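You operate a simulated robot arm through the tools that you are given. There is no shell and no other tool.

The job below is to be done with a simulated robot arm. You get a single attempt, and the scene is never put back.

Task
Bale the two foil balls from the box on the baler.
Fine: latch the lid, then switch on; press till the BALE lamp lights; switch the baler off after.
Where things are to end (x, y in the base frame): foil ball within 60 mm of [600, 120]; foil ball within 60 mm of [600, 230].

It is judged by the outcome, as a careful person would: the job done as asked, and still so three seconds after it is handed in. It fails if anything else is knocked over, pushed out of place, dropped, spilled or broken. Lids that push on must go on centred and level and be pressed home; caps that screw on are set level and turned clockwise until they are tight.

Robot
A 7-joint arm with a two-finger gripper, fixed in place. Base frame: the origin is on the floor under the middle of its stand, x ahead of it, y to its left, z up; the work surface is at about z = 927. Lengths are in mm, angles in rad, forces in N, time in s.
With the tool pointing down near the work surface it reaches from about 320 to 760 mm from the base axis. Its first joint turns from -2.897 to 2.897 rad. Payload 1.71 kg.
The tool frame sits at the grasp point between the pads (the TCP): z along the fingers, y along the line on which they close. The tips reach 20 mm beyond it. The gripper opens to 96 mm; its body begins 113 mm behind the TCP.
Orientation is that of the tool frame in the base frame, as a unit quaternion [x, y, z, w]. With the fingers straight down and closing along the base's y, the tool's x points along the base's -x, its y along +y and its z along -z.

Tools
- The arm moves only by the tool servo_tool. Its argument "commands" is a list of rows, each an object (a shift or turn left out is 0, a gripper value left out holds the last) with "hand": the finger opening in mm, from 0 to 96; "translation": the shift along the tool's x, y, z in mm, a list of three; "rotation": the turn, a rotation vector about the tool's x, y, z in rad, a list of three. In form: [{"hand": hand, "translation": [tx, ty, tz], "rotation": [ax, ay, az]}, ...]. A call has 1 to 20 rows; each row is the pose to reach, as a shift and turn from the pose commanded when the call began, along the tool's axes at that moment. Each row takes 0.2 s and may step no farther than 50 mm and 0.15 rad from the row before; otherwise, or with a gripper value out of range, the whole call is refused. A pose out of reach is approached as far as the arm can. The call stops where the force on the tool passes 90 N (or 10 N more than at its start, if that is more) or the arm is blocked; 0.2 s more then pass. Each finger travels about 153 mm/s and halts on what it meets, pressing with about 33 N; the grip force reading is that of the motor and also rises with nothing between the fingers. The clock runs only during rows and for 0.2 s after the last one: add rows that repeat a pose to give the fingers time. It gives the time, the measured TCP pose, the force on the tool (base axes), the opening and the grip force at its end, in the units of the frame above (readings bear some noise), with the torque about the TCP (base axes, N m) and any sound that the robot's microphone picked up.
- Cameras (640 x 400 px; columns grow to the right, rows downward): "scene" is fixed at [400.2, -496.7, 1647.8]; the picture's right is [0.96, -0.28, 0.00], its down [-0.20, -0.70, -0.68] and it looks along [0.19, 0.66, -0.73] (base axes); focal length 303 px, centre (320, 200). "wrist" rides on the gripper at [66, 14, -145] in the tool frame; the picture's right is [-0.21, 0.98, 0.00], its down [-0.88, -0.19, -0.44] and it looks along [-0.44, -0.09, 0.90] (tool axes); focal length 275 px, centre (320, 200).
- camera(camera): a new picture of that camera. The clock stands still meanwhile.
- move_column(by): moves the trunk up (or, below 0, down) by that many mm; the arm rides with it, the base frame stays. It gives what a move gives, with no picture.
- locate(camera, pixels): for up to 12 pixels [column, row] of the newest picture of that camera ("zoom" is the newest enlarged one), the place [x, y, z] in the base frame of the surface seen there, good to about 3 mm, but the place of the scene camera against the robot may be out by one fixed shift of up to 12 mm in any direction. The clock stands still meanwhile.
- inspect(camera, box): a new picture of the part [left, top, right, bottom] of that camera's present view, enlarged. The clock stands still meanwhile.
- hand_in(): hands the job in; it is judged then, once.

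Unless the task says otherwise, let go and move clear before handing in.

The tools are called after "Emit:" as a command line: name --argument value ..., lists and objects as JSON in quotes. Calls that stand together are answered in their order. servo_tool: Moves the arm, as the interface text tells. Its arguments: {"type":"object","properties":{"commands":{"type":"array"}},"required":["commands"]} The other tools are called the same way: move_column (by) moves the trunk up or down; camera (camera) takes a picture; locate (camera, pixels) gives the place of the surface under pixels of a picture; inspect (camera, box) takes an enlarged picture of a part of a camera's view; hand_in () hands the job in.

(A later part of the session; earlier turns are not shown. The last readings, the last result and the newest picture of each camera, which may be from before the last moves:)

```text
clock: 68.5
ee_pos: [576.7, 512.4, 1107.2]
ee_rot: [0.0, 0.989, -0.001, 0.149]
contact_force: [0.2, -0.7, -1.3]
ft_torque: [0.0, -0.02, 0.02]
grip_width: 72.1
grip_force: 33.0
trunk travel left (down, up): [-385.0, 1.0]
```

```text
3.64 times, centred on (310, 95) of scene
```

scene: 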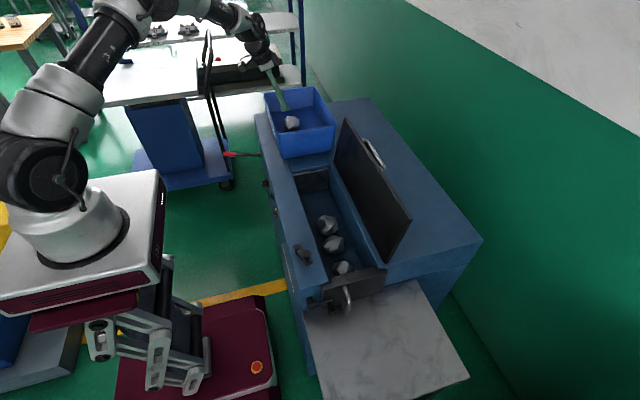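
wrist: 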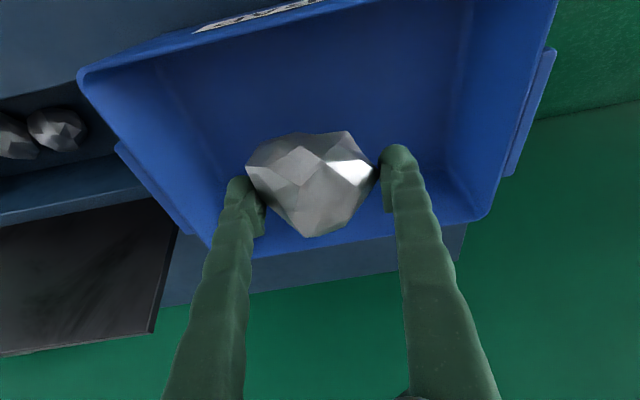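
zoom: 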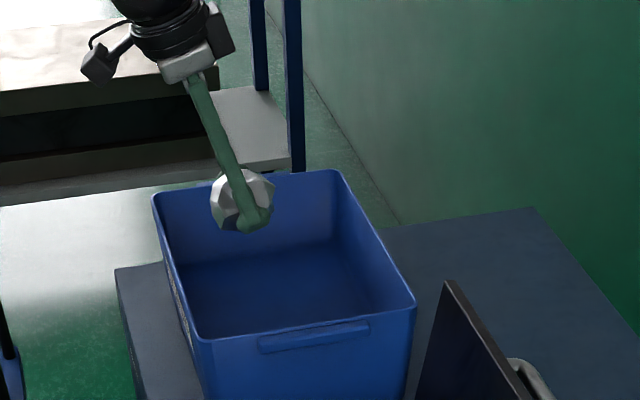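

Ball A is held firmly and clear of the rim. I'll carry it slowly to above (600,222), returning to vertical on the way.

Emit:
servo_tool --commands '[{"translation": [-1, -8, 0.3], "rotation": [0, 0.015, 0]}, {"translation": [-2, -22, 0.7], "rotation": [0, 0.035, 0]}, {"translation": [-4, -42, 1.2], "rotation": [0, 0.055, 0]}, {"translation": [-5, -62, 1.6], "rotation": [0, 0.075, 0]}, {"translation": [-7, -82, 2.1], "rotation": [0, 0.095, 0]}, {"translation": [-8, -102, 2.5], "rotation": [0, 0.115, 0]}, {"translation": [-10, -122, 3], "rotation": [0, 0.135, 0]}, {"translation": [-11, -142, 3.4], "rotation": [0, 0.155, 0]}, {"translation": [-13, -162, 3.9], "rotation": [0, 0.175, 0]}, {"translation": [-14, -182, 4.3], "rotation": [0, 0.195, 0]}, {"translation": [-16, -202, 4.8], "rotation": [0, 0.215, 0]}, {"translation": [-17, -222, 5.3], "rotation": [0, 0.235, 0]}, {"translation": [-19, -242, 5.8], "rotation": [0, 0.255, 0]}, {"translation": [-20, -260, 6.2], "rotation": [0, 0.275, 0]}, {"translation": [-21, -276, 6.5], "rotation": [0, 0.29, 0]}, {"translation": [-22, -286, 6.9], "rotation": [0, 0.3, 0]}, {"translation": [-22.3, -290, 6.9], "rotation": [0, 0.3, 0]}, {"translation": [-22.3, -290, 6.9], "rotation": [0, 0.3, 0]}]'

Emit:
camera --camera "wrist"

Emit:
camera --camera "scene"

```text
clock: 72.3
ee_pos: [600.9, 222.5, 1109.7]
ee_rot: [-0.001, 1.0, -0.001, 0.0]
contact_force: [1.3, 0.8, -0.9]
ft_torque: [-0.03, -0.02, 0.04]
grip_width: 72.0
grip_force: 33.2
trunk travel left (down, up): [-385.0, 1.0]
```

```text
taken
```

wrist: 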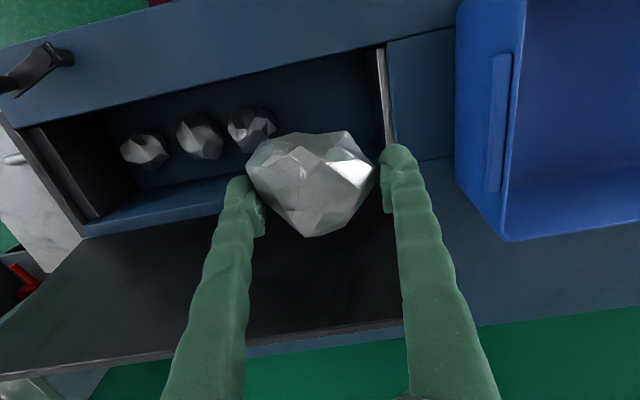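

```text
taken
```

scene: 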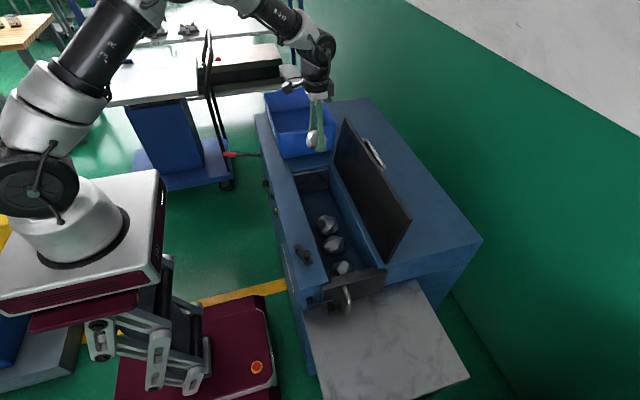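

The ball hangs above the chamber at (601,222). I'll check the ram face and the ball's extent before lowering.

Emit:
locate --camera "wrist" --pixels '[[381, 80], [386, 120], [378, 60], [395, 100], [312, 185], [312, 135], [250, 165], [374, 170], [310, 235], [250, 128], [350, 90], [300, 115]]'

```text
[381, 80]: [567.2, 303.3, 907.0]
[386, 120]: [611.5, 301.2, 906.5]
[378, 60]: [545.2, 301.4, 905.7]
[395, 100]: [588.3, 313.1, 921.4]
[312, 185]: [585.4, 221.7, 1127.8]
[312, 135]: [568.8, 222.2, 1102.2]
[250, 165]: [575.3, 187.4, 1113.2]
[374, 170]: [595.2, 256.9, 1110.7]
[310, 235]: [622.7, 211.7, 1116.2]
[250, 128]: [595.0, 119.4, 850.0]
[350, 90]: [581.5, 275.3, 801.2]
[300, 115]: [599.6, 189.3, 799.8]
```

The ram face is at y = 301 and the ball spans y 187–257, so there's room. I'll lower to z ≈ 860.

Emit:
servo_tool --commands '[{"translation": [0, 0, 10]}, {"translation": [0, 0, 35]}, {"translation": [0, 0, 60]}, {"translation": [0, 0, 85]}, {"translation": [0, 0, 110]}, {"translation": [0, 0, 135]}, {"translation": [0, 0, 160]}, {"translation": [0, 0, 185]}, {"translation": [0, 0, 210]}, {"translation": [0, 0, 230]}, {"translation": [0, 0, 243]}, {"translation": [0, 0, 250]}, {"translation": [0, 0, 250]}]'

Emit:
servo_tool --commands '[{"translation": [0, 0, 3]}, {"translation": [0, 0, 6]}, {"translation": [0, 0, 9]}]'

Emit:
servo_tool --commands '[{"translation": [0, 0, 3]}, {"translation": [0, 0, 5]}]'

```text
clock: 75.1
ee_pos: [601.2, 222.0, 858.9]
ee_rot: [0.0, 1.0, -0.001, 0.001]
contact_force: [0.4, -0.3, -0.1]
ft_torque: [0.0, -0.04, -0.02]
grip_width: 71.7
grip_force: 33.6
trunk travel left (down, up): [-385.0, 1.0]
```

```text
clock: 75.9
ee_pos: [600.6, 221.8, 848.6]
ee_rot: [0.0, 1.0, -0.001, 0.0]
contact_force: [-0.5, -0.4, -0.8]
ft_torque: [-0.03, -0.01, 0.02]
grip_width: 72.0
grip_force: 33.5
trunk travel left (down, up): [-385.0, 1.0]
```

```text
clock: 76.5
ee_pos: [601.2, 220.8, 844.0]
ee_rot: [0.0, 1.0, 0.0, 0.001]
contact_force: [0.2, -0.2, -0.5]
ft_torque: [-0.02, -0.01, -0.01]
grip_width: 71.7
grip_force: 33.3
trunk travel left (down, up): [-385.0, 1.0]
```

No contact yet at z = 844, so I'll lower a few more millimetres at a time.

Emit:
servo_tool --commands '[{"translation": [0, 0, 2]}, {"translation": [0, 0, 4]}]'

Emit:
servo_tool --commands '[{"translation": [0, 0, 2]}, {"translation": [0, 0, 4]}]'

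```text
clock: 77.1
ee_pos: [600.0, 222.4, 839.8]
ee_rot: [0.001, 1.0, -0.001, 0.0]
contact_force: [0.6, -0.1, -0.1]
ft_torque: [-0.01, 0.01, 0.04]
grip_width: 71.9
grip_force: 32.9
trunk travel left (down, up): [-385.0, 1.0]
```

```text
clock: 77.7
ee_pos: [602.3, 222.3, 836.8]
ee_rot: [-0.001, 1.0, -0.001, 0.001]
contact_force: [-0.2, 0.4, -1.8]
ft_torque: [0.03, 0.0, 0.03]
grip_width: 71.9
grip_force: 33.1
trunk travel left (down, up): [-385.0, 1.0]
```

Emit:
servo_tool --commands '[{"translation": [0, 0, 2]}, {"translation": [0, 0, 4]}]'

Emit:
servo_tool --commands '[{"translation": [0, 0, 2]}, {"translation": [0, 0, 3]}]'

```text
clock: 78.3
ee_pos: [602.2, 222.1, 834.7]
ee_rot: [0.0, 1.0, -0.001, 0.001]
contact_force: [-3.1, -3.4, 15.1]
ft_torque: [-0.01, -0.03, -0.01]
grip_width: 71.8
grip_force: 33.4
trunk travel left (down, up): [-385.0, 1.0]
```

```text
clock: 78.9
ee_pos: [602.0, 220.0, 830.7]
ee_rot: [0.0, 1.0, 0.0, 0.002]
contact_force: [0.9, -4.6, 21.8]
ft_torque: [0.05, -0.23, -0.05]
grip_width: 72.5
grip_force: 32.8
trunk travel left (down, up): [-385.0, 1.0]
```

The upward force of 15–22 N shows the ball is on the floor. I'll open the fingers to 86 and rise straight up.

Emit:
servo_tool --commands '[{"hand": 76}, {"hand": 81}, {"hand": 86}, {"hand": 86}, {"translation": [0, 0, -12]}, {"translation": [0, 0, -40]}, {"translation": [0, 0, -80]}, {"translation": [0, 0, -125]}, {"translation": [0, 0, -170]}, {"translation": [0, 0, -215]}, {"translation": [0, 0, -260]}, {"translation": [0, 0, -290]}, {"translation": [0, 0, -290]}]'

Emit:
camera --camera "wrist"

Emit:
camera --camera "scene"

```text
clock: 81.7
ee_pos: [601.8, 222.8, 1117.3]
ee_rot: [-0.001, 1.0, 0.0, 0.001]
contact_force: [-0.3, -0.1, -0.3]
ft_torque: [-0.02, -0.03, -0.01]
grip_width: 86.2
grip_force: 0.1
trunk travel left (down, up): [-385.0, 1.0]
```

```text
taken
```

wrist: 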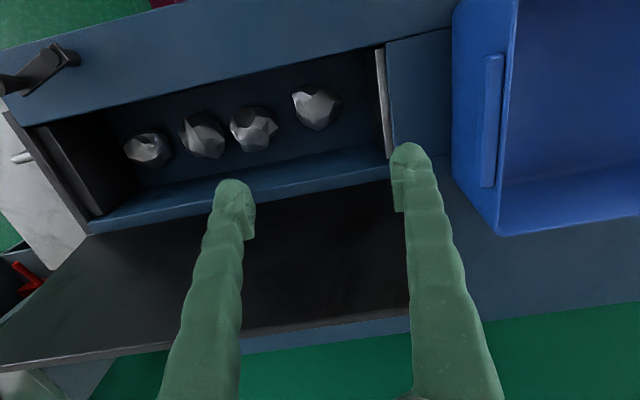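

```text
taken
```

scene: 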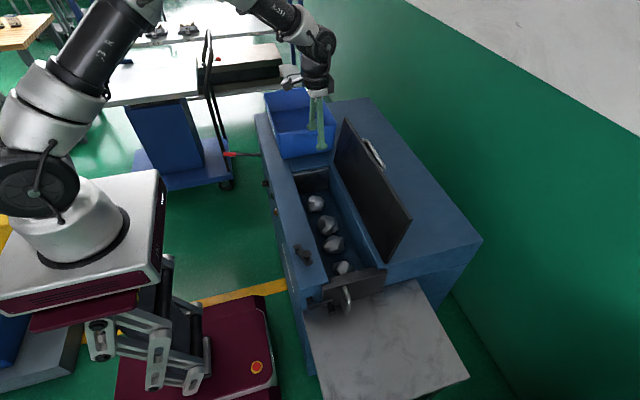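

Four balls now lie in a row in the chamber, with the new ones at wrist (253,128) and (316,107). I'll locate them to check both marks.

Emit:
locate --camera "wrist" --pixels '[[316, 107], [293, 100], [338, 103], [316, 130], [253, 128], [232, 128], [276, 126], [253, 150], [253, 108], [205, 135], [380, 330], [180, 345]]'

```text
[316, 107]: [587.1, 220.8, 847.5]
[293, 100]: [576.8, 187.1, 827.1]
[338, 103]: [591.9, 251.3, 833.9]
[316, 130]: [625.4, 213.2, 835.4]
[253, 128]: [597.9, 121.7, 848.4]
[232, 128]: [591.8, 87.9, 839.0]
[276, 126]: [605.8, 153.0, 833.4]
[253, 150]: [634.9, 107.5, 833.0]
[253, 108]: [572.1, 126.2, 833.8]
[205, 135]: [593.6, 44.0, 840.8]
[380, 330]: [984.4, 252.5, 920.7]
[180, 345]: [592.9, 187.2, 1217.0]
```

Ball A is near (597,220) and ball B near (602,118), both within their marks. Next I'll close the lid: raise, close the fingers, and go over the lid's top edge to a point behind it at y ≈ 20.

Emit:
servo_tool --commands '[{"translation": [0, -15, -25], "hand": 0}, {"translation": [0, -40, -53]}, {"translation": [-10, -75, -53], "rotation": [0, -0.05, 0]}, {"translation": [-30, -110, -53], "rotation": [0, -0.1, 0]}, {"translation": [-50, -145, -53], "rotation": [0, -0.15, 0]}, {"translation": [-75, -180, -53], "rotation": [0, -0.2, 0]}, {"translation": [-100, -200, -53], "rotation": [0, -0.25, 0]}, {"translation": [-120, -203, -53], "rotation": [0, -0.3, 0]}, {"translation": [-138, -203, -53], "rotation": [0, -0.3, 0]}, {"translation": [-138, -203, -53], "rotation": [0, -0.3, 0]}]'

Emit:
camera --camera "wrist"

Emit:
inspect --camera "scene" --box '[300, 80, 460, 190]'

```text
clock: 83.9
ee_pos: [735.4, 19.7, 1173.6]
ee_rot: [-0.001, 0.989, -0.001, 0.15]
contact_force: [0.0, 0.6, 0.4]
ft_torque: [0.02, -0.03, 0.02]
grip_width: 0.0
grip_force: 29.9
trunk travel left (down, up): [-385.0, 1.0]
```

```text
taken
```

wrist: 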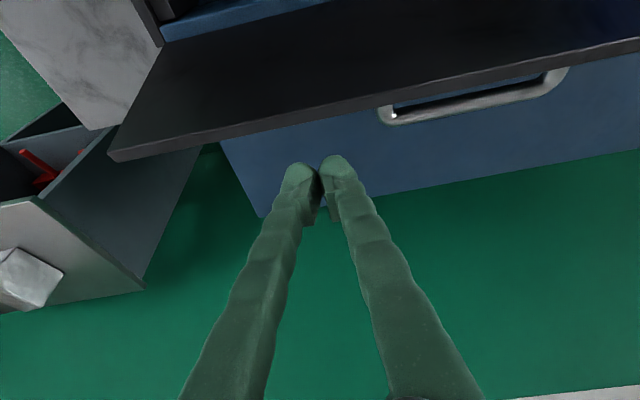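

```text
3.64 times, centred on (380, 135) of scene
```

zoom: 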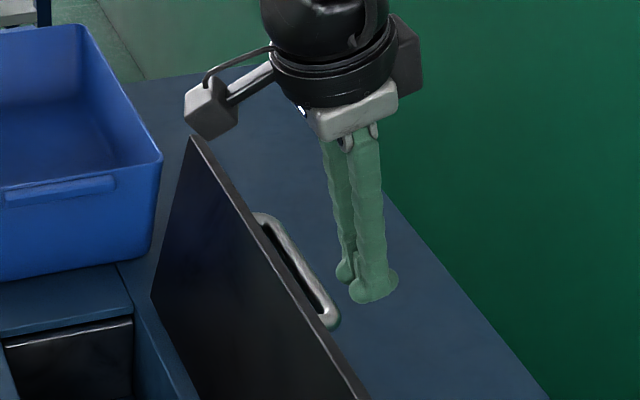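

The closed fingertips are past the lid's top edge and clear of the handle. I'll check the edge position nearby before lowering.

Emit:
locate --camera "wrist" --pixels '[[290, 115], [295, 121], [320, 110], [325, 116], [250, 128], [400, 112], [300, 150], [360, 105]]'

```text
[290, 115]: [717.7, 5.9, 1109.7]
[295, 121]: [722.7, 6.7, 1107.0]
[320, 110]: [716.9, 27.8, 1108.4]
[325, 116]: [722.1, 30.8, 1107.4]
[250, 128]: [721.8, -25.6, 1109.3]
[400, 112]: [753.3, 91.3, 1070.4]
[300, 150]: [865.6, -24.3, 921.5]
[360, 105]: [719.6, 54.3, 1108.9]
```

The lid's outer top edge is at x ≈ 724, z ≈ 1108. I'll lower the fingertips behind it to z ≈ 1092.

Emit:
servo_tool --commands '[{"translation": [-3, 0, 5]}, {"translation": [1, 0, 20]}, {"translation": [6, 0, 36]}, {"translation": [10, 0, 50]}, {"translation": [13.6, 0, 60.7]}, {"translation": [13.6, 0, 60.7]}]'

Emit:
camera --camera "wrist"

Emit:
inspect --camera "scene" --box '[300, 100, 460, 210]'

```text
clock: 85.3
ee_pos: [743.1, 19.1, 1110.4]
ee_rot: [0.0, 0.989, -0.001, 0.15]
contact_force: [0.1, 0.1, -0.5]
ft_torque: [0.02, 0.0, -0.01]
grip_width: 0.0
grip_force: 28.9
trunk travel left (down, up): [-385.0, 1.0]
```

```text
taken
```

wrist: 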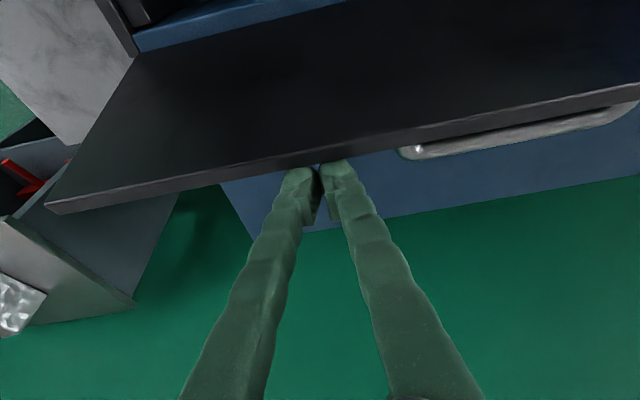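

```text
3.64 times, centred on (380, 155) of scene
```

zoom: 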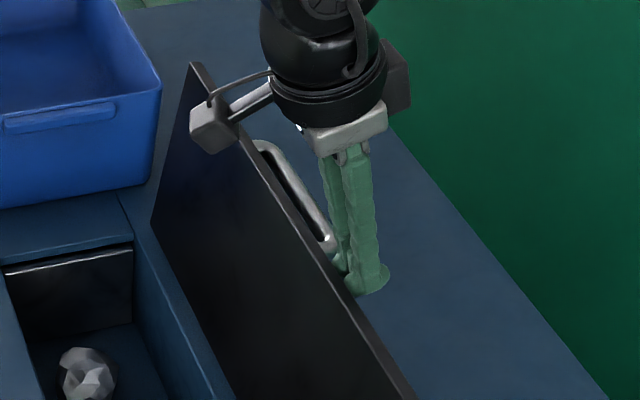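

The tips are behind the lid. I'll pull gently toward −x by 45 mm and check.

Emit:
servo_tool --commands '[{"translation": [7.6, 0, -2.4]}, {"translation": [13.4, 0, -4.2]}, {"translation": [19.1, 0, -5.9]}, {"translation": [24.8, 0, -7.7]}, {"translation": [30.6, 0, -9.5]}, {"translation": [36.3, 0, -11.3]}, {"translation": [43, 0, -13.4]}, {"translation": [43, 0, -13.4]}]'

Emit:
camera --camera "wrist"

Emit:
inspect --camera "scene" --box '[300, 100, 460, 290]'

```text
clock: 87.1
ee_pos: [697.5, 19.2, 1111.1]
ee_rot: [-0.001, 0.989, -0.001, 0.149]
contact_force: [-0.2, -0.1, 0.3]
ft_torque: [-0.01, 0.01, 0.01]
grip_width: 0.2
grip_force: 30.0
trunk travel left (down, up): [-385.0, 1.0]
```

```text
taken
```

wrist: 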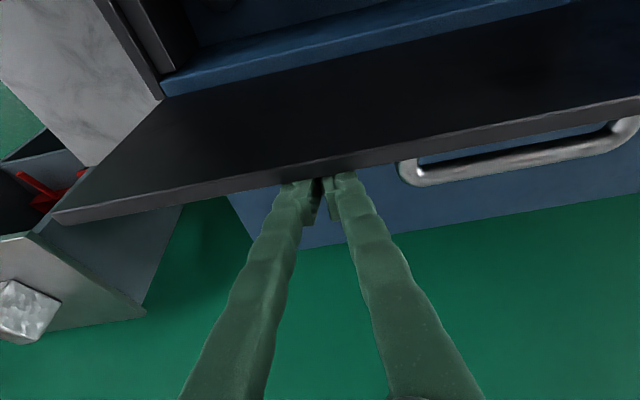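

```text
2.11 times, centred on (380, 195) of scene
```

zoom: 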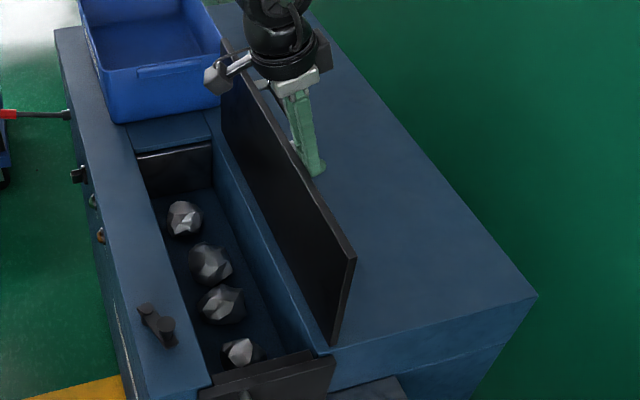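

The lid follows and is near vertical. I'll pull another 22 mm, to about 80°, where it held before.

Emit:
servo_tool --commands '[{"translation": [4, 0, -1.2]}, {"translation": [8, 0, -2.5]}, {"translation": [12, 0, -3.7]}, {"translation": [16.5, 0, -5.1]}, {"translation": [21, 0, -6.5]}, {"translation": [21, 0, -6.5]}]'

Emit:
locate --camera "wrist" --pixels '[[250, 185]]'

Emit:
camera --camera "wrist"

Emit:
camera --camera "scene"

```text
clock: 88.5
ee_pos: [674.7, 18.9, 1110.9]
ee_rot: [-0.001, 0.989, -0.001, 0.15]
contact_force: [-0.7, -0.5, -1.0]
ft_torque: [0.02, -0.03, 0.0]
grip_width: 0.1
grip_force: 29.0
trunk travel left (down, up): [-385.0, 1.0]
```

```text
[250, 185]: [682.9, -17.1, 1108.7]
```

```text
taken
```

wrist: 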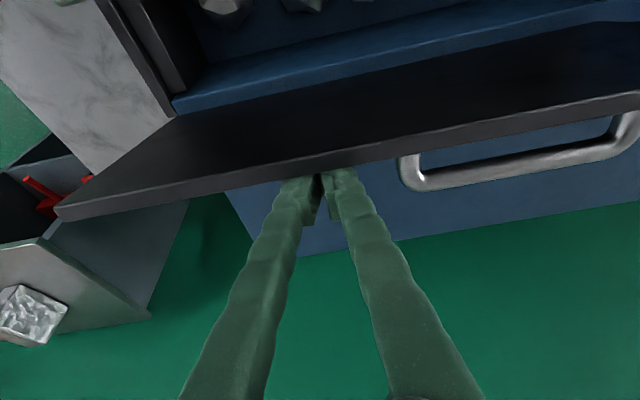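

```text
taken
```

scene: 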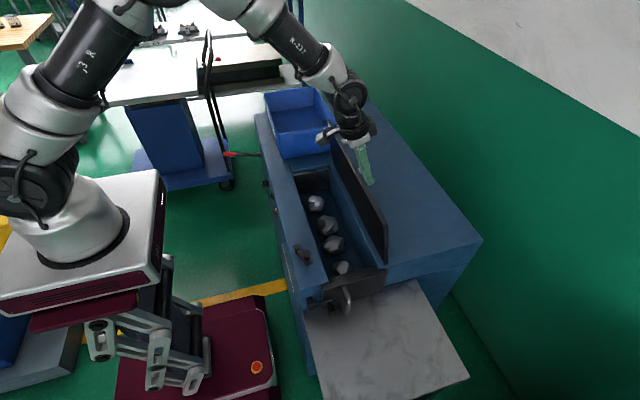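

Emit:
locate --camera "wrist" --pixels '[[250, 185], [240, 178], [420, 145], [412, 180], [500, 170], [600, 145], [180, 190], [520, 120]]'

```text
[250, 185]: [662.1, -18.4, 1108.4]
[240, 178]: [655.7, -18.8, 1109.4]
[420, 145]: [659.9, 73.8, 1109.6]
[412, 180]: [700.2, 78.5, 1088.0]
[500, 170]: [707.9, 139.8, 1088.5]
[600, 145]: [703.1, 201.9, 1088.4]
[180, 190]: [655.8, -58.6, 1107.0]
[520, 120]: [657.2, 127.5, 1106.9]
```

The lid edge is back at x ≈ 653–662 (about 80°) and the handle bar is at x ≈ 703, top z ≈ 1088. I'll lift off the edge and straighten the tool.

Emit:
servo_tool --commands '[{"translation": [-6, 0, 2]}, {"translation": [-10, 0, -10]}, {"translation": [-16, 0, -30]}, {"translation": [-22, 0, -52]}, {"translation": [-24, 0, -60], "rotation": [0, 0.1, 0]}, {"translation": [-24, 0, -60], "rotation": [0, 0.2, 0]}, {"translation": [-24, 0, -60], "rotation": [0, 0.3, 0]}, {"translation": [-24, 0, -60], "rotation": [0, 0.3, 0]}]'

Emit:
camera --camera "wrist"

```text
clock: 90.3
ee_pos: [680.5, 19.8, 1176.2]
ee_rot: [0.0, 1.0, -0.002, 0.0]
contact_force: [-0.5, 0.4, 0.1]
ft_torque: [-0.01, -0.03, 0.0]
grip_width: 0.0
grip_force: 29.0
trunk travel left (down, up): [-385.0, 1.0]
```

```text
taken
```

wrist: 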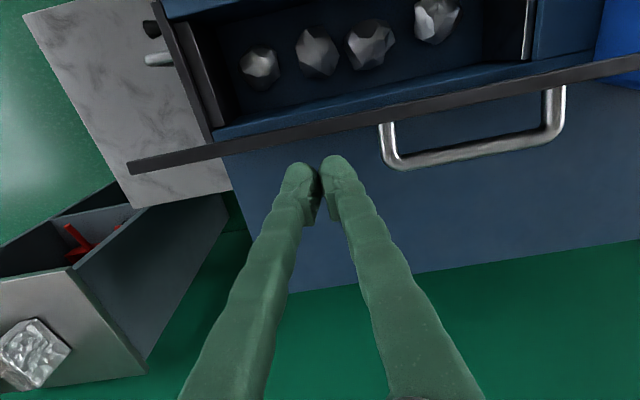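

The lid stayed put. I'll turn the fingers to close along x and move above the handle at y ≈ 125.

Emit:
servo_tool --commands '[{"translation": [-2, 10, 0], "rotation": [0, 0, -0.143], "hand": 26}, {"translation": [-4, 20, 0], "rotation": [0, 0, -0.286]}, {"translation": [-6, 30, 0], "rotation": [0, 0, -0.429]}, {"translation": [-8, 40, 0], "rotation": [0, 0, -0.572]}, {"translation": [-10, 50, 0], "rotation": [0, 0, -0.715]}, {"translation": [-12, 60, 0], "rotation": [0, 0, -0.858]}, {"translation": [-14, 70, 0], "rotation": [0, 0, -1.001]}, {"translation": [-16, 80, 0], "rotation": [0, 0, -1.144]}, {"translation": [-18, 90, 0], "rotation": [0, 0, -1.287]}, {"translation": [-20, 100, 0], "rotation": [0, 0, -1.43]}, {"translation": [-22.5, 105, 0], "rotation": [0, 0, -1.571]}, {"translation": [-22.5, 105, 0], "rotation": [0, 0, -1.571]}]'

Emit:
camera --camera "wrist"

```text
clock: 92.7
ee_pos: [682.9, 121.4, 1189.5]
ee_rot: [-0.687, 0.727, -0.007, 0.007]
contact_force: [-0.8, 0.4, 0.3]
ft_torque: [0.01, -0.15, 0.0]
grip_width: 25.8
grip_force: 0.2
trunk travel left (down, up): [-385.0, 1.0]
stopped in row 11: the arm was blocked; the commanded pose is now the measured one
```

```text
taken
```

wrist: 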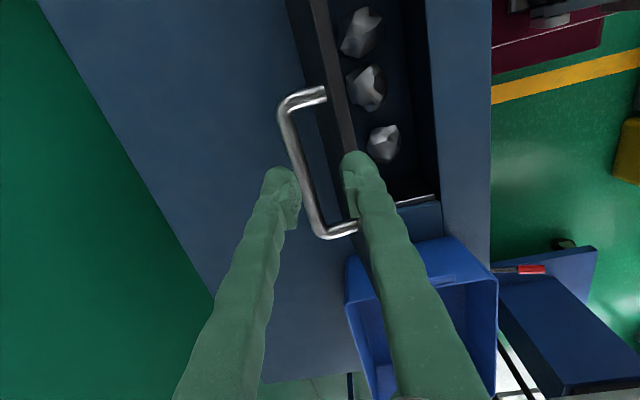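

At this height the reach ran out near x = 683. I'll come down to z ≈ 1142, still above the lid edge, square up, and then move to x ≈ 703.

Emit:
servo_tool --commands '[{"translation": [0, 0, 15]}, {"translation": [0, 0, 30]}, {"translation": [0, 0, 45], "rotation": [0, 0, -0.03]}, {"translation": [0, -5, 48], "rotation": [0, 0, -0.057]}, {"translation": [-0.5, -10, 48], "rotation": [0, 0, -0.057]}, {"translation": [-1, -16, 48], "rotation": [0, 0, -0.057]}, {"translation": [-1, -20, 48], "rotation": [0, 0, -0.057]}, {"translation": [-1, -20, 48], "rotation": [0, 0, -0.057]}]'

Emit:
camera --camera "wrist"

```text
clock: 94.5
ee_pos: [708.3, 122.7, 1137.0]
ee_rot: [0.709, -0.706, 0.006, -0.006]
contact_force: [-0.7, 0.7, -0.5]
ft_torque: [0.01, 0.0, -0.02]
grip_width: 25.8
grip_force: 0.0
trunk travel left (down, up): [-385.0, 1.0]
```

```text
taken
```

wrist: 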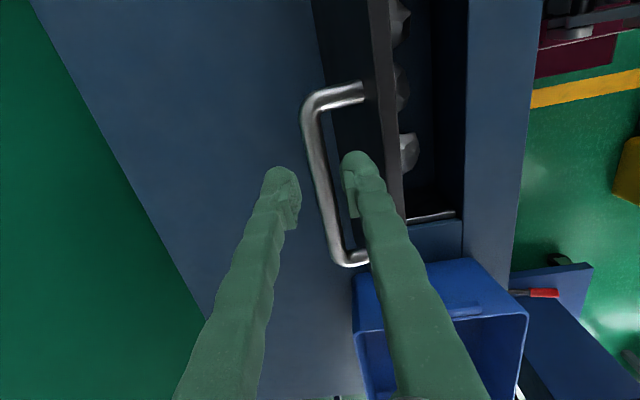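

Emit:
locate --camera "wrist" --pixels '[[312, 140], [322, 180], [332, 220], [340, 250], [350, 95], [390, 100], [397, 160], [385, 30], [308, 140], [316, 140]]'

Emit:
inspect --camera "scene" --box '[310, 90, 430, 190]'

```text
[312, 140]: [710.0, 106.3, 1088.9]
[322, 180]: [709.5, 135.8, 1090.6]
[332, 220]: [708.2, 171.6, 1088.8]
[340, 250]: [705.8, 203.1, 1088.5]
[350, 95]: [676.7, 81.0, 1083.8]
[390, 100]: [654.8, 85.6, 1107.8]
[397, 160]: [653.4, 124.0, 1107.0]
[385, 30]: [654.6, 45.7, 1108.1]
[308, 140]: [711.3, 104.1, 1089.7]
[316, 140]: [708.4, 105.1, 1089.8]
```

```text
4.00 times, centred on (370, 140) of scene
```

zoom: 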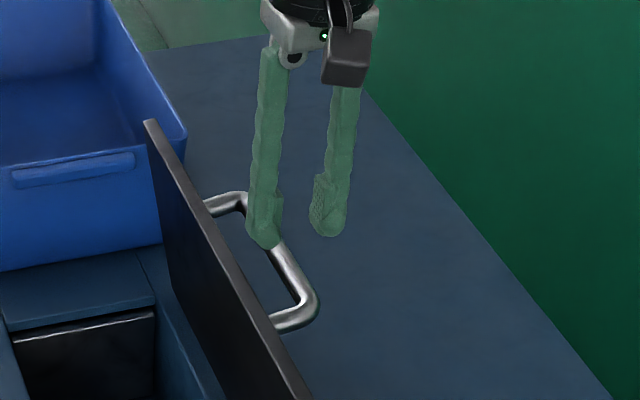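

The bar is at x ≈ 709, z ≈ 1083, right between the fingers. I'll descend to z ≈ 1086 and grip it.

Emit:
servo_tool --commands '[{"translation": [0, 0, 15]}, {"translation": [0, 0, 30]}, {"translation": [0, 0, 42]}, {"translation": [0, 0, 50]}, {"translation": [0, 0, 50], "hand": 5}, {"translation": [0, 0, 50], "hand": 5}, {"translation": [0, 0, 50], "hand": 5}]'

Emit:
camera --camera "wrist"

```text
clock: 96.1
ee_pos: [707.8, 122.8, 1087.2]
ee_rot: [0.707, -0.707, 0.007, -0.005]
contact_force: [-1.5, 0.4, 1.2]
ft_torque: [-0.17, 0.03, -0.41]
grip_width: 11.8
grip_force: 35.7
trunk travel left (down, up): [-385.0, 1.0]
```

```text
taken
```

wrist: 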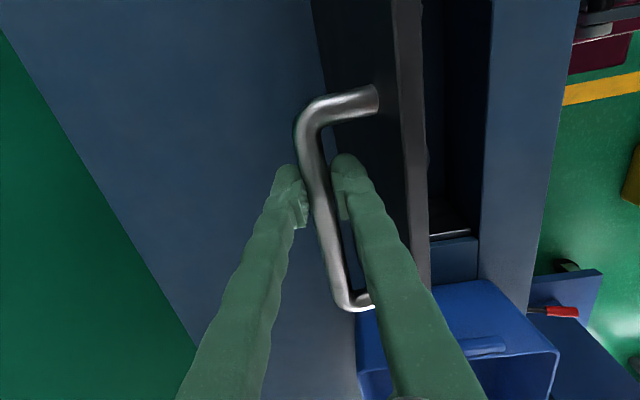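

The bar is gripped at 11.8 mm. I'll lower the lid along the reverse arc, first to 45°.

Emit:
servo_tool --commands '[{"translation": [0, 6.5, -0.8]}, {"translation": [0, 13.1, -1.4]}, {"translation": [0, 19.7, -1.7]}, {"translation": [0, 26.3, -1.7]}, {"translation": [0, 32.9, -1.4]}, {"translation": [0, 39.5, -0.8]}, {"translation": [0, 46, 0.1]}, {"translation": [0, 52.5, 1.3]}, {"translation": [0, 58.9, 2.7]}, {"translation": [0, 65.3, 4.4]}, {"translation": [0, 71.5, 6.4]}, {"translation": [0, 77.7, 8.7]}, {"translation": [0, 83.8, 11.2]}, {"translation": [0, 89.8, 14]}, {"translation": [0, 95.6, 17.1]}]'

Emit:
camera --camera "wrist"

Emit:
camera --camera "scene"

```text
clock: 99.3
ee_pos: [614.5, 123.4, 1069.3]
ee_rot: [0.709, -0.705, 0.006, -0.005]
contact_force: [4.3, 4.6, -13.5]
ft_torque: [0.17, -0.07, -0.23]
grip_width: 11.7
grip_force: 35.0
trunk travel left (down, up): [-385.0, 1.0]
```

```text
taken
```

wrist: 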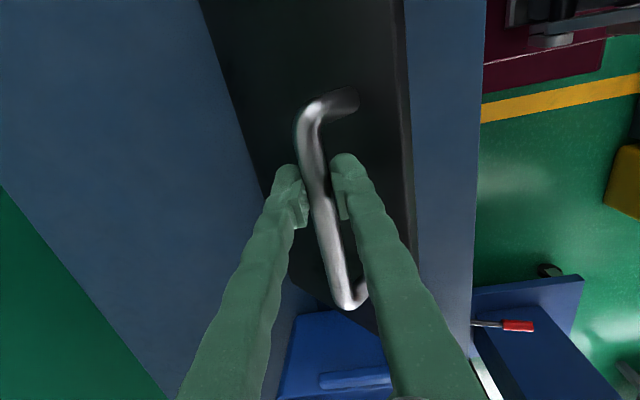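

```text
taken
```

scene: 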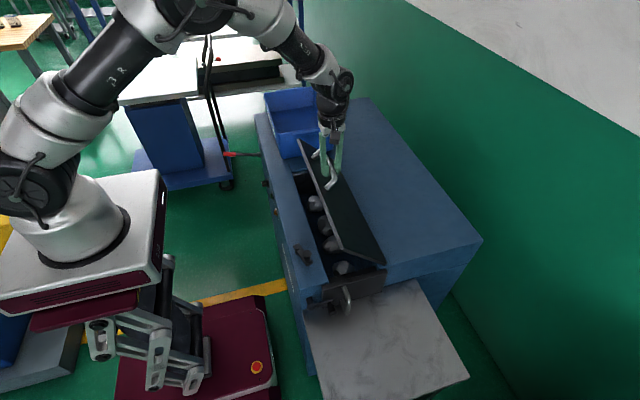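

The lid is at 45° and under control. I'll lower it on to about 5°.

Emit:
servo_tool --commands '[{"translation": [0, 5.7, 3.3]}, {"translation": [0, 11.2, 6.9]}, {"translation": [0, 16.6, 10.7]}, {"translation": [0, 21.8, 14.7]}, {"translation": [0, 26.8, 19]}, {"translation": [0, 31.7, 23.4]}, {"translation": [0, 36.3, 28.1]}, {"translation": [0, 40.8, 32.9]}, {"translation": [0, 45, 38]}, {"translation": [0, 49, 43.2]}, {"translation": [0, 52.8, 48.6]}, {"translation": [0, 56.3, 54.2]}, {"translation": [0, 59.5, 59.9]}, {"translation": [0, 62.6, 65.8]}, {"translation": [0, 65.4, 71.7]}, {"translation": [0, 67.9, 77.8]}]'

Emit:
camera --camera "scene"

```text
clock: 102.7
ee_pos: [544.2, 122.2, 988.4]
ee_rot: [0.709, -0.705, 0.005, -0.005]
contact_force: [-2.0, 6.6, -5.6]
ft_torque: [0.17, 0.0, -0.11]
grip_width: 11.2
grip_force: 35.4
trunk travel left (down, up): [-385.0, 1.0]
```

```text
taken
```

scene: 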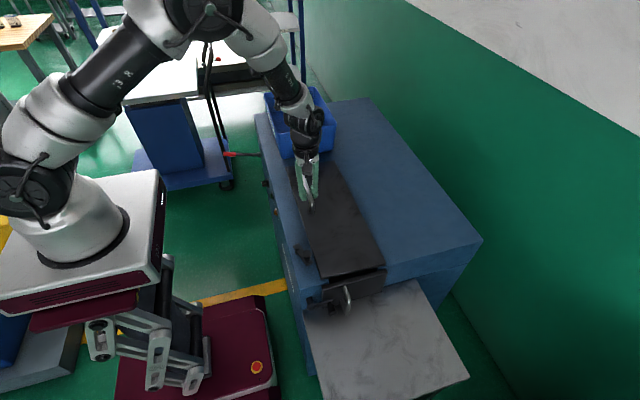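

The lid is almost shut. I'll lower the last bit in small steps until it seats.

Emit:
servo_tool --commands '[{"translation": [0, 1.2, 3]}, {"translation": [0, 2.3, 6]}, {"translation": [0, 3.2, 9]}]'

Emit:
servo_tool --commands '[{"translation": [0, 0.6, 2]}, {"translation": [0, 1, 4]}]'

Emit:
camera --camera "wrist"

```text
clock: 103.5
ee_pos: [542.5, 121.3, 981.2]
ee_rot: [0.708, -0.706, 0.006, -0.005]
contact_force: [-1.4, 9.1, -5.1]
ft_torque: [0.18, -0.11, -0.11]
grip_width: 11.6
grip_force: 34.9
trunk travel left (down, up): [-385.0, 1.0]
```

```text
clock: 104.1
ee_pos: [541.3, 121.1, 978.4]
ee_rot: [0.708, -0.706, 0.007, -0.005]
contact_force: [-3.4, 8.0, 3.5]
ft_torque: [0.02, 0.01, -0.1]
grip_width: 11.4
grip_force: 35.0
trunk travel left (down, up): [-385.0, 1.0]
```

```text
taken
```

wrist: 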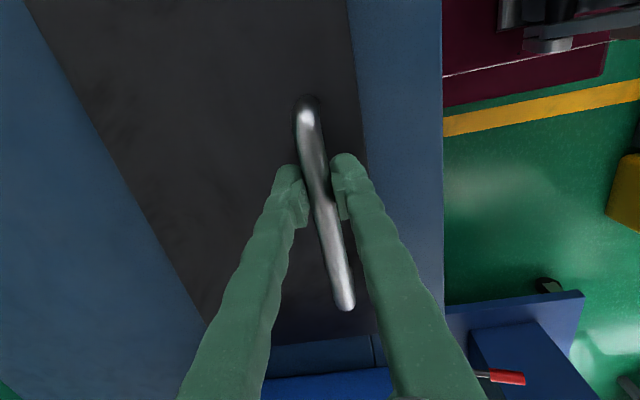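

The force has turned upward (+3.5 N), so the lid is about seated. One more small press will confirm it.

Emit:
servo_tool --commands '[{"translation": [0, 0, 2]}, {"translation": [0, 0, 4]}]'

Emit:
locate --camera "wrist" --pixels '[[150, 100], [340, 60], [290, 310], [60, 30], [400, 150], [385, 60], [355, 90]]'

```text
clock: 104.7
ee_pos: [541.3, 122.0, 973.9]
ee_rot: [0.708, -0.706, 0.007, -0.006]
contact_force: [-2.2, 3.2, 20.7]
ft_torque: [-0.22, 0.04, -0.03]
grip_width: 11.6
grip_force: 35.3
trunk travel left (down, up): [-385.0, 1.0]
```

```text
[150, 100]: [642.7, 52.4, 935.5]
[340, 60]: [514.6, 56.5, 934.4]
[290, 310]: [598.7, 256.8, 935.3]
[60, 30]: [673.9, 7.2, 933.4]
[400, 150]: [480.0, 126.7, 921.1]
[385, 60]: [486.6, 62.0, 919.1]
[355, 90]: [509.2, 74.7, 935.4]
```

The lid is seated flat (top z ≈ 934–935, 21 N on pressing). I'll release the handle, rise, and move over the latch knob at about (484,−80), turning the fingers to the diagonal that suits its arc.

Emit:
servo_tool --commands '[{"hand": 45}, {"hand": 50}, {"translation": [0, 0, -40]}, {"translation": [0, 0, -86]}, {"translation": [12, 4, -86], "rotation": [0, 0, 0.14]}, {"translation": [25, 8, -86], "rotation": [0, 0, 0.28]}, {"translation": [38, 11, -86], "rotation": [0, 0, 0.42]}, {"translation": [51, 15, -86], "rotation": [0, 0, 0.56]}, {"translation": [64, 19, -86], "rotation": [0, 0, 0.7]}, {"translation": [77, 22, -86], "rotation": [0, 0, 0.84]}, {"translation": [90, 26, -86], "rotation": [0, 0, 0.98]}, {"translation": [103, 30, -86], "rotation": [0, 0, 1.12]}, {"translation": [116, 34, -86], "rotation": [0, 0, 1.26]}, {"translation": [129, 38, -86], "rotation": [0, 0, 1.4]}, {"translation": [142, 42, -86], "rotation": [0, 0, 1.54]}, {"translation": [155, 46, -86], "rotation": [0, 0, 1.68]}, {"translation": [168, 50, -86], "rotation": [0, 0, 1.82]}, {"translation": [181, 53, -86], "rotation": [0, 0, 1.96]}, {"translation": [192, 56, -86], "rotation": [0, 0, 2.1]}, {"translation": [202, 58, -86], "rotation": [0, 0, 2.24]}]'

Emit:
camera --camera "wrist"

```text
clock: 108.9
ee_pos: [482.2, -79.2, 1058.2]
ee_rot: [0.327, 0.945, 0.002, 0.008]
contact_force: [0.0, -0.1, 0.0]
ft_torque: [0.03, 0.02, -0.01]
grip_width: 50.1
grip_force: 0.2
trunk travel left (down, up): [-385.0, 1.0]
```

```text
taken
```

wrist: 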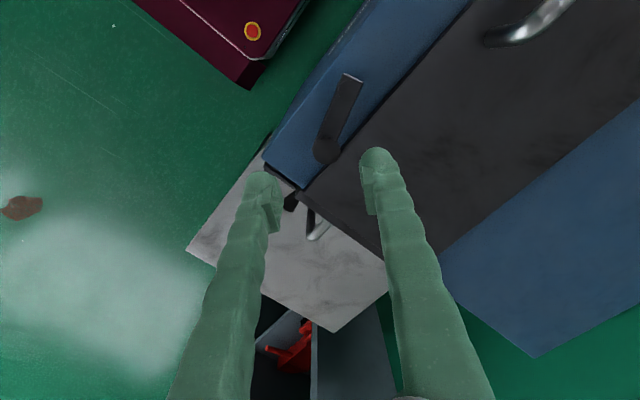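

The knob shows at (325,150) between the fingers. I'll locate it precisely.

Emit:
locate --camera "wrist" --pixels '[[325, 150], [315, 150], [338, 150], [326, 140], [326, 161], [348, 80], [338, 110], [325, 130]]'

Emit:
inspect --camera "wrist" --box '[250, 50, 430, 230]'

```text
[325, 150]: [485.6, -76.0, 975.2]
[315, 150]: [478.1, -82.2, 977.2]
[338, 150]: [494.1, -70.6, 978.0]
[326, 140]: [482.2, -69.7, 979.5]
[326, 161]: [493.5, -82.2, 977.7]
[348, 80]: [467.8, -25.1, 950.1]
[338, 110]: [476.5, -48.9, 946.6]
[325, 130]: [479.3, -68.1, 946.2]
```

```text
2.22 times, centred on (340, 140) of wrist
```

zoom: 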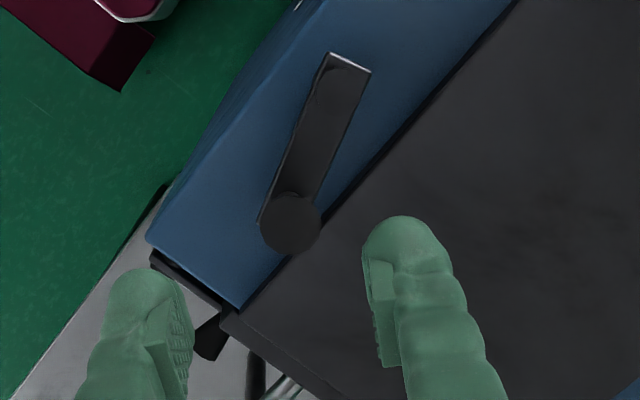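

The knob is centred at (487,−76), so the latch stands at about 70°. I'll descend and grip it.

Emit:
servo_tool --commands '[{"translation": [-2, 5.4, 20]}, {"translation": [-2, 5.4, 45]}, {"translation": [-2, 5.4, 65]}, {"translation": [-2, 5.4, 78]}, {"translation": [-2, 5.4, 85]}, {"translation": [-2, 5.4, 85], "hand": 12}, {"translation": [-2, 5.4, 85], "hand": 12}, {"translation": [-2, 5.4, 85], "hand": 12}]'

Emit:
camera --camera "wrist"

```text
clock: 110.7
ee_pos: [488.6, -77.1, 974.0]
ee_rot: [0.326, 0.945, 0.0, 0.008]
contact_force: [0.6, -1.4, -7.2]
ft_torque: [-0.29, -0.28, 0.01]
grip_width: 16.8
grip_force: 34.8
trunk travel left (down, up): [-385.0, 1.0]
```

```text
taken
```

wrist: 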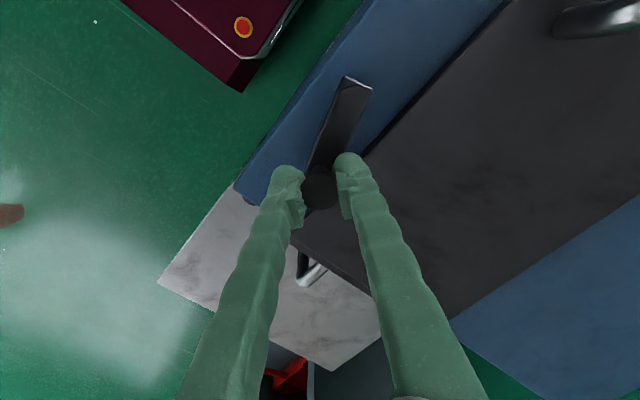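

The knob is gripped at 16.8 mm. I'll swing it along its arc back over the lid to where it began.

Emit:
servo_tool --commands '[{"translation": [-2.4, 4.3, 0]}, {"translation": [-4.3, 8.3, 0]}, {"translation": [-5.8, 12.6, 0]}, {"translation": [-6.9, 16.8, 0]}, {"translation": [-7.6, 21.2, 0]}, {"translation": [-7.9, 25.7, 0]}, {"translation": [-7.9, 30.1, 0]}, {"translation": [-7.4, 34.6, 0]}, {"translation": [-6.6, 38.9, 0]}, {"translation": [-5.3, 43.2, 0]}, {"translation": [-3.8, 47.4, 0]}, {"translation": [-1.9, 51.3, 0]}, {"translation": [0.4, 55.2, 0]}, {"translation": [1.4, 56.6, 0]}, {"translation": [1.4, 56.6, 0]}]'

Emit:
camera --camera "wrist"

```text
clock: 113.9
ee_pos: [523.1, -32.9, 973.8]
ee_rot: [0.326, 0.945, 0.002, 0.007]
contact_force: [-3.5, -3.7, -12.3]
ft_torque: [-0.17, -0.12, 0.15]
grip_width: 16.7
grip_force: 35.1
trunk travel left (down, up): [-385.0, 1.0]
```

```text
taken
```

wrist: 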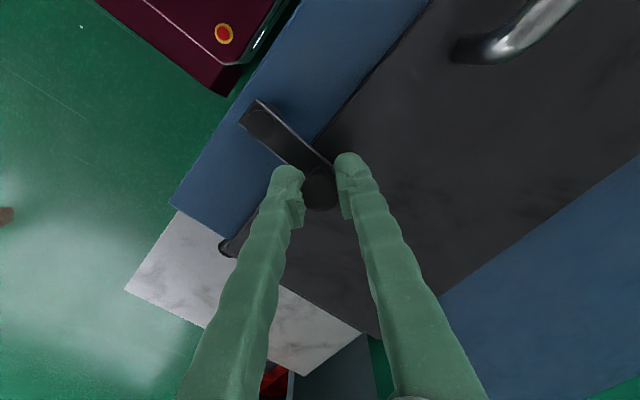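

The latch bar is back across the lid, with the knob where it started. I'll release and rise to check.

Emit:
servo_tool --commands '[{"hand": 40}, {"hand": 50}, {"translation": [0, 0, -30]}, {"translation": [0, 0, -70]}, {"translation": [0, 0, -110]}, {"translation": [0, 0, -130]}, {"translation": [0, 0, -130]}]'

Emit:
camera --camera "wrist"

Emit:
inspect --camera "scene" --box '[260, 150, 420, 300]'

```text
clock: 115.5
ee_pos: [522.1, -33.2, 1102.2]
ee_rot: [0.327, 0.945, 0.002, 0.008]
contact_force: [0.1, -0.2, -0.5]
ft_torque: [0.0, -0.02, 0.01]
grip_width: 50.1
grip_force: 0.1
trunk travel left (down, up): [-385.0, 1.0]
```

```text
taken
```

wrist: 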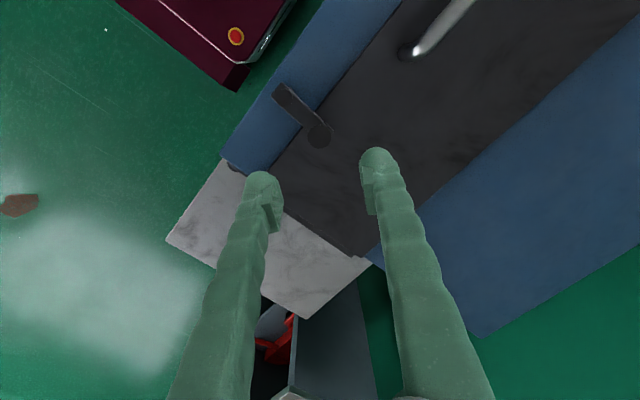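

```text
2.67 times, centred on (340, 225) of scene
```

zoom: 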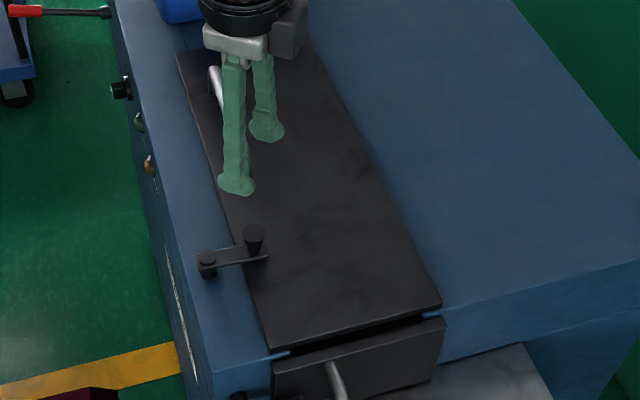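

The lid is latched as it was. Next is the switch, so I'll move in front of the panel, squaring the tool, and then lower the trunk.

Emit:
servo_tool --commands '[{"translation": [33, 16, -1], "rotation": [0, 0, -0.06], "hand": 0}, {"translation": [66, 33, -2], "rotation": [0, 0, -0.12]}, {"translation": [98, 49, -3], "rotation": [0, 0, -0.18]}, {"translation": [131, 65, -4], "rotation": [0, 0, -0.24]}, {"translation": [163, 81, -5], "rotation": [0, 0, -0.3]}, {"translation": [196, 98, -6], "rotation": [0, 0, -0.36]}, {"translation": [229, 114, -7], "rotation": [0, 0, -0.42]}, {"translation": [261, 130, -8], "rotation": [0, 0, -0.48]}, {"translation": [294, 146, -8], "rotation": [0, 0, -0.54]}, {"translation": [327, 163, -8], "rotation": [0, 0, -0.6]}, {"translation": [359, 179, -8], "rotation": [0, 0, -0.667]}, {"translation": [359, 179, -8], "rotation": [0, 0, -0.667]}]'

Emit:
move_column --by -200

Emit:
camera --camera "wrist"

Emit:
camera --camera "scene"

```text
clock: 118.1
ee_pos: [349.3, 329.6, 1110.8]
ee_rot: [0.0, 1.0, -0.001, 0.008]
contact_force: [-0.1, -0.6, 0.7]
ft_torque: [0.0, 0.01, 0.02]
grip_width: 0.1
grip_force: 30.2
trunk travel left (down, up): [-385.0, 1.0]
```

```text
clock: 120.3
ee_pos: [348.3, 329.7, 910.9]
ee_rot: [-0.001, 1.0, 0.0, 0.008]
contact_force: [-0.5, 0.7, -0.1]
ft_torque: [-0.02, 0.0, 0.0]
grip_width: 0.2
grip_force: 29.8
trunk travel left (down, up): [-185.0, 201.0]
```

```text
taken
```

wrist: 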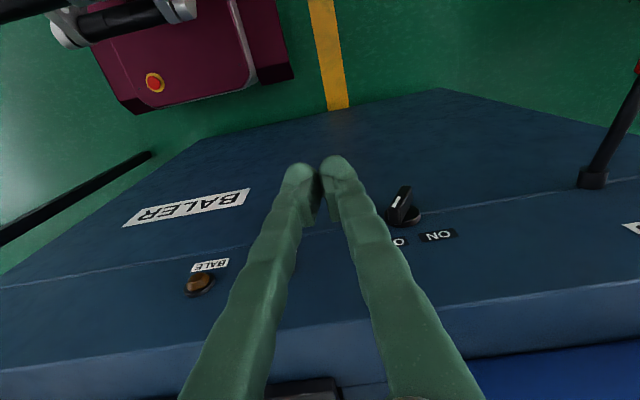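

```text
taken
```

scene: 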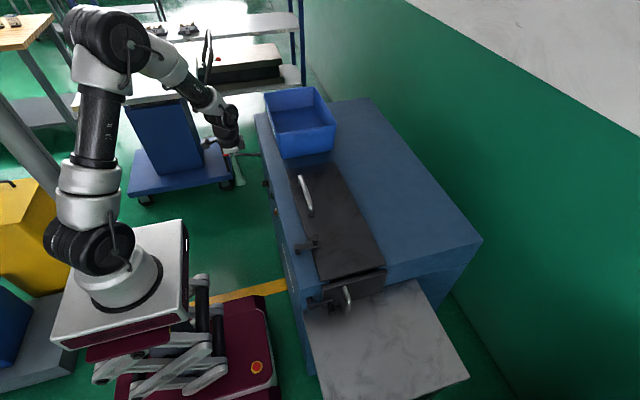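

The knob with its white mark is visible at (402,207). I'll zoom in and locate its ends.

Emit:
inspect --camera "wrist" --box '[370, 170, 466, 250]'

Emit:
locate --camera "wrist" --pixels '[[405, 190], [396, 212], [402, 200], [391, 222], [410, 198], [403, 215], [418, 215], [412, 222], [437, 236], [400, 242], [593, 180], [205, 285]]'

```text
5.00 times, centred on (418, 210) of wrist
```

zoom: 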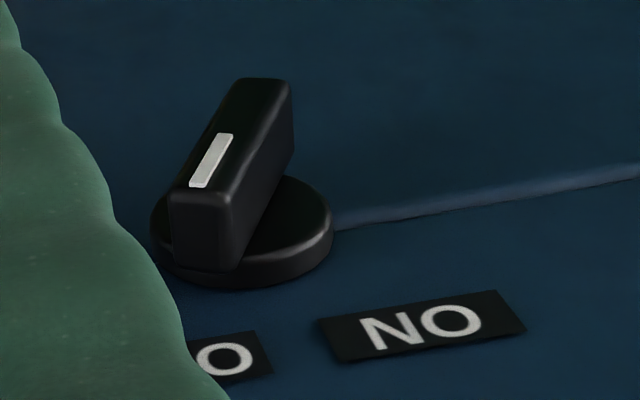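

```text
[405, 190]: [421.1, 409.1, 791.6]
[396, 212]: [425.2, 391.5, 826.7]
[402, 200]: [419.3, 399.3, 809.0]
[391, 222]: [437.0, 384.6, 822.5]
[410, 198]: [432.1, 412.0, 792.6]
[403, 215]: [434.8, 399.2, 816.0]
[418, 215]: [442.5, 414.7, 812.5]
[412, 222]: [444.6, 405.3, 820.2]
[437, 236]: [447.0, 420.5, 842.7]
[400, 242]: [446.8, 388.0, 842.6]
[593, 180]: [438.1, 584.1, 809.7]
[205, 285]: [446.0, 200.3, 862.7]
```

The knob's grip bar runs from (423,391,827) at the marked end to (421,409,791), pointing at OFF, and ON lies toward +y. I'll bring the closed fingertips, tilted 0.3 rad forward, to the −y side of its upper end.

Emit:
servo_tool --commands '[{"translation": [0, 5, 0], "rotation": [0, -0.1, 0]}, {"translation": [-5, 10, 10], "rotation": [0, -0.2, 0]}, {"translation": [-15, 15, 25], "rotation": [0, -0.29, 0]}, {"translation": [-35, 20, 42], "rotation": [0, -0.29, 0]}, {"translation": [-55, 20, 58], "rotation": [0, -0.29, 0]}, {"translation": [-68, 20, 68], "rotation": [0, -0.29, 0]}, {"translation": [-75, 20, 73], "rotation": [0, -0.29, 0]}, {"translation": [-75, 20, 73], "rotation": [0, -0.29, 0]}]'

Emit:
camera --camera "wrist"

Emit:
inspect --camera "scene" --box '[220, 140, 330, 220]'

```text
clock: 122.1
ee_pos: [423.4, 352.3, 838.6]
ee_rot: [-0.001, 0.988, -0.001, 0.153]
contact_force: [-0.4, 0.0, -0.3]
ft_torque: [0.01, 0.0, -0.01]
grip_width: 0.0
grip_force: 29.0
trunk travel left (down, up): [-185.0, 201.0]
```

```text
taken
```

wrist: 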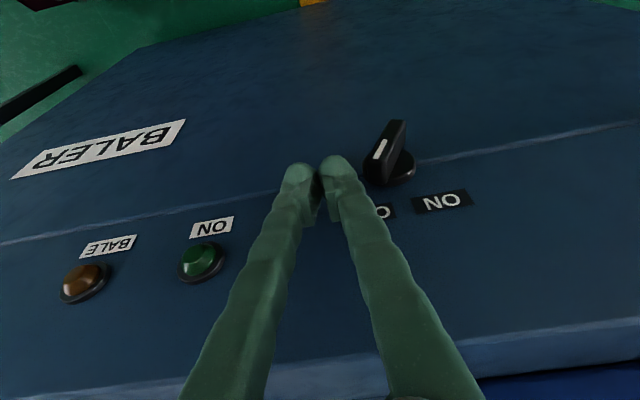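

```text
5.00 times, centred on (275, 180) of scene
```

zoom: 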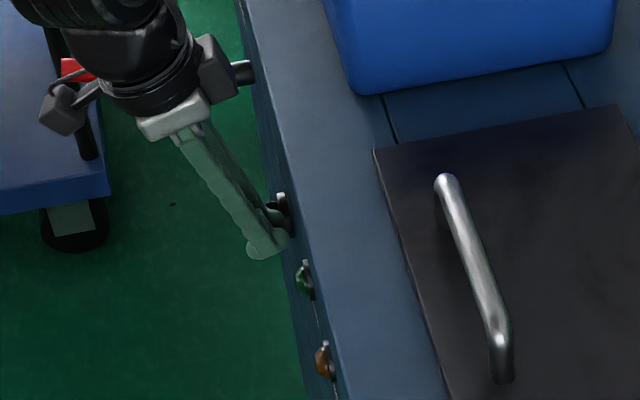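

The fingertips sit at the −y side of the knob (383,165), and the ON and BALE lamps are both in view. I'll push toward +y in small steps.

Emit:
servo_tool --commands '[{"translation": [0, 4, 0]}, {"translation": [0, 8, 0]}, {"translation": [0, 12, 0]}, {"translation": [0, 15, 0]}, {"translation": [0, 18, 0]}]'

Emit:
camera --camera "wrist"

```text
clock: 123.3
ee_pos: [423.9, 366.7, 839.7]
ee_rot: [-0.001, 0.988, -0.001, 0.153]
contact_force: [-0.1, 0.5, 0.0]
ft_torque: [0.01, -0.02, -0.01]
grip_width: 0.1
grip_force: 29.6
trunk travel left (down, up): [-185.0, 201.0]
```

```text
taken
```

wrist: 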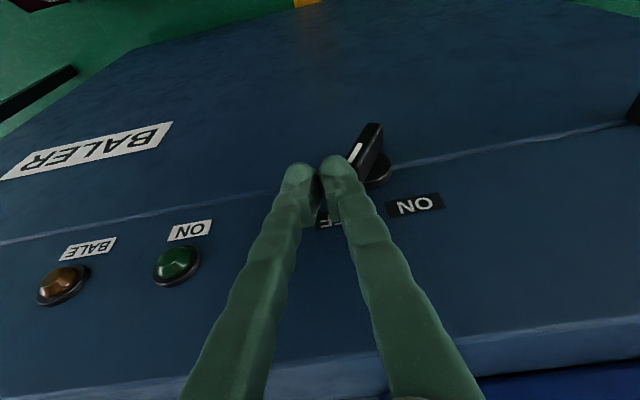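

No force yet, and the finger is just at the knob. I'll push on a few more millimetres.

Emit:
servo_tool --commands '[{"translation": [0, 2, 0]}, {"translation": [0, 4, 0]}, {"translation": [0, 6, 0]}, {"translation": [0, 8, 0]}]'

Emit:
inspect --camera "wrist" --box '[280, 90, 460, 240]'

```text
clock: 124.3
ee_pos: [423.3, 375.2, 840.2]
ee_rot: [0.0, 0.988, -0.001, 0.152]
contact_force: [-2.1, -12.2, 11.6]
ft_torque: [-0.17, 0.05, 0.03]
grip_width: 0.0
grip_force: 29.1
trunk travel left (down, up): [-185.0, 201.0]
```

```text
2.67 times, centred on (370, 165) of wrist
```

zoom: 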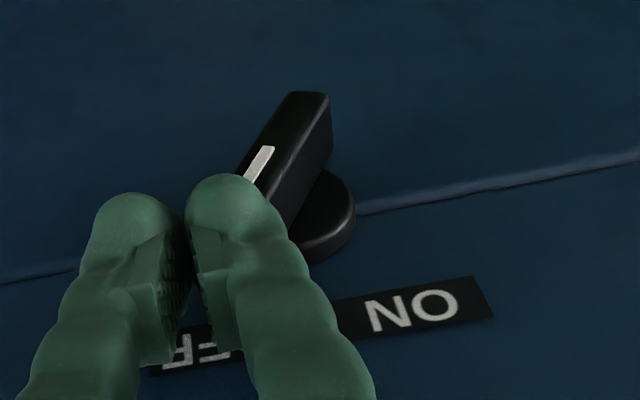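

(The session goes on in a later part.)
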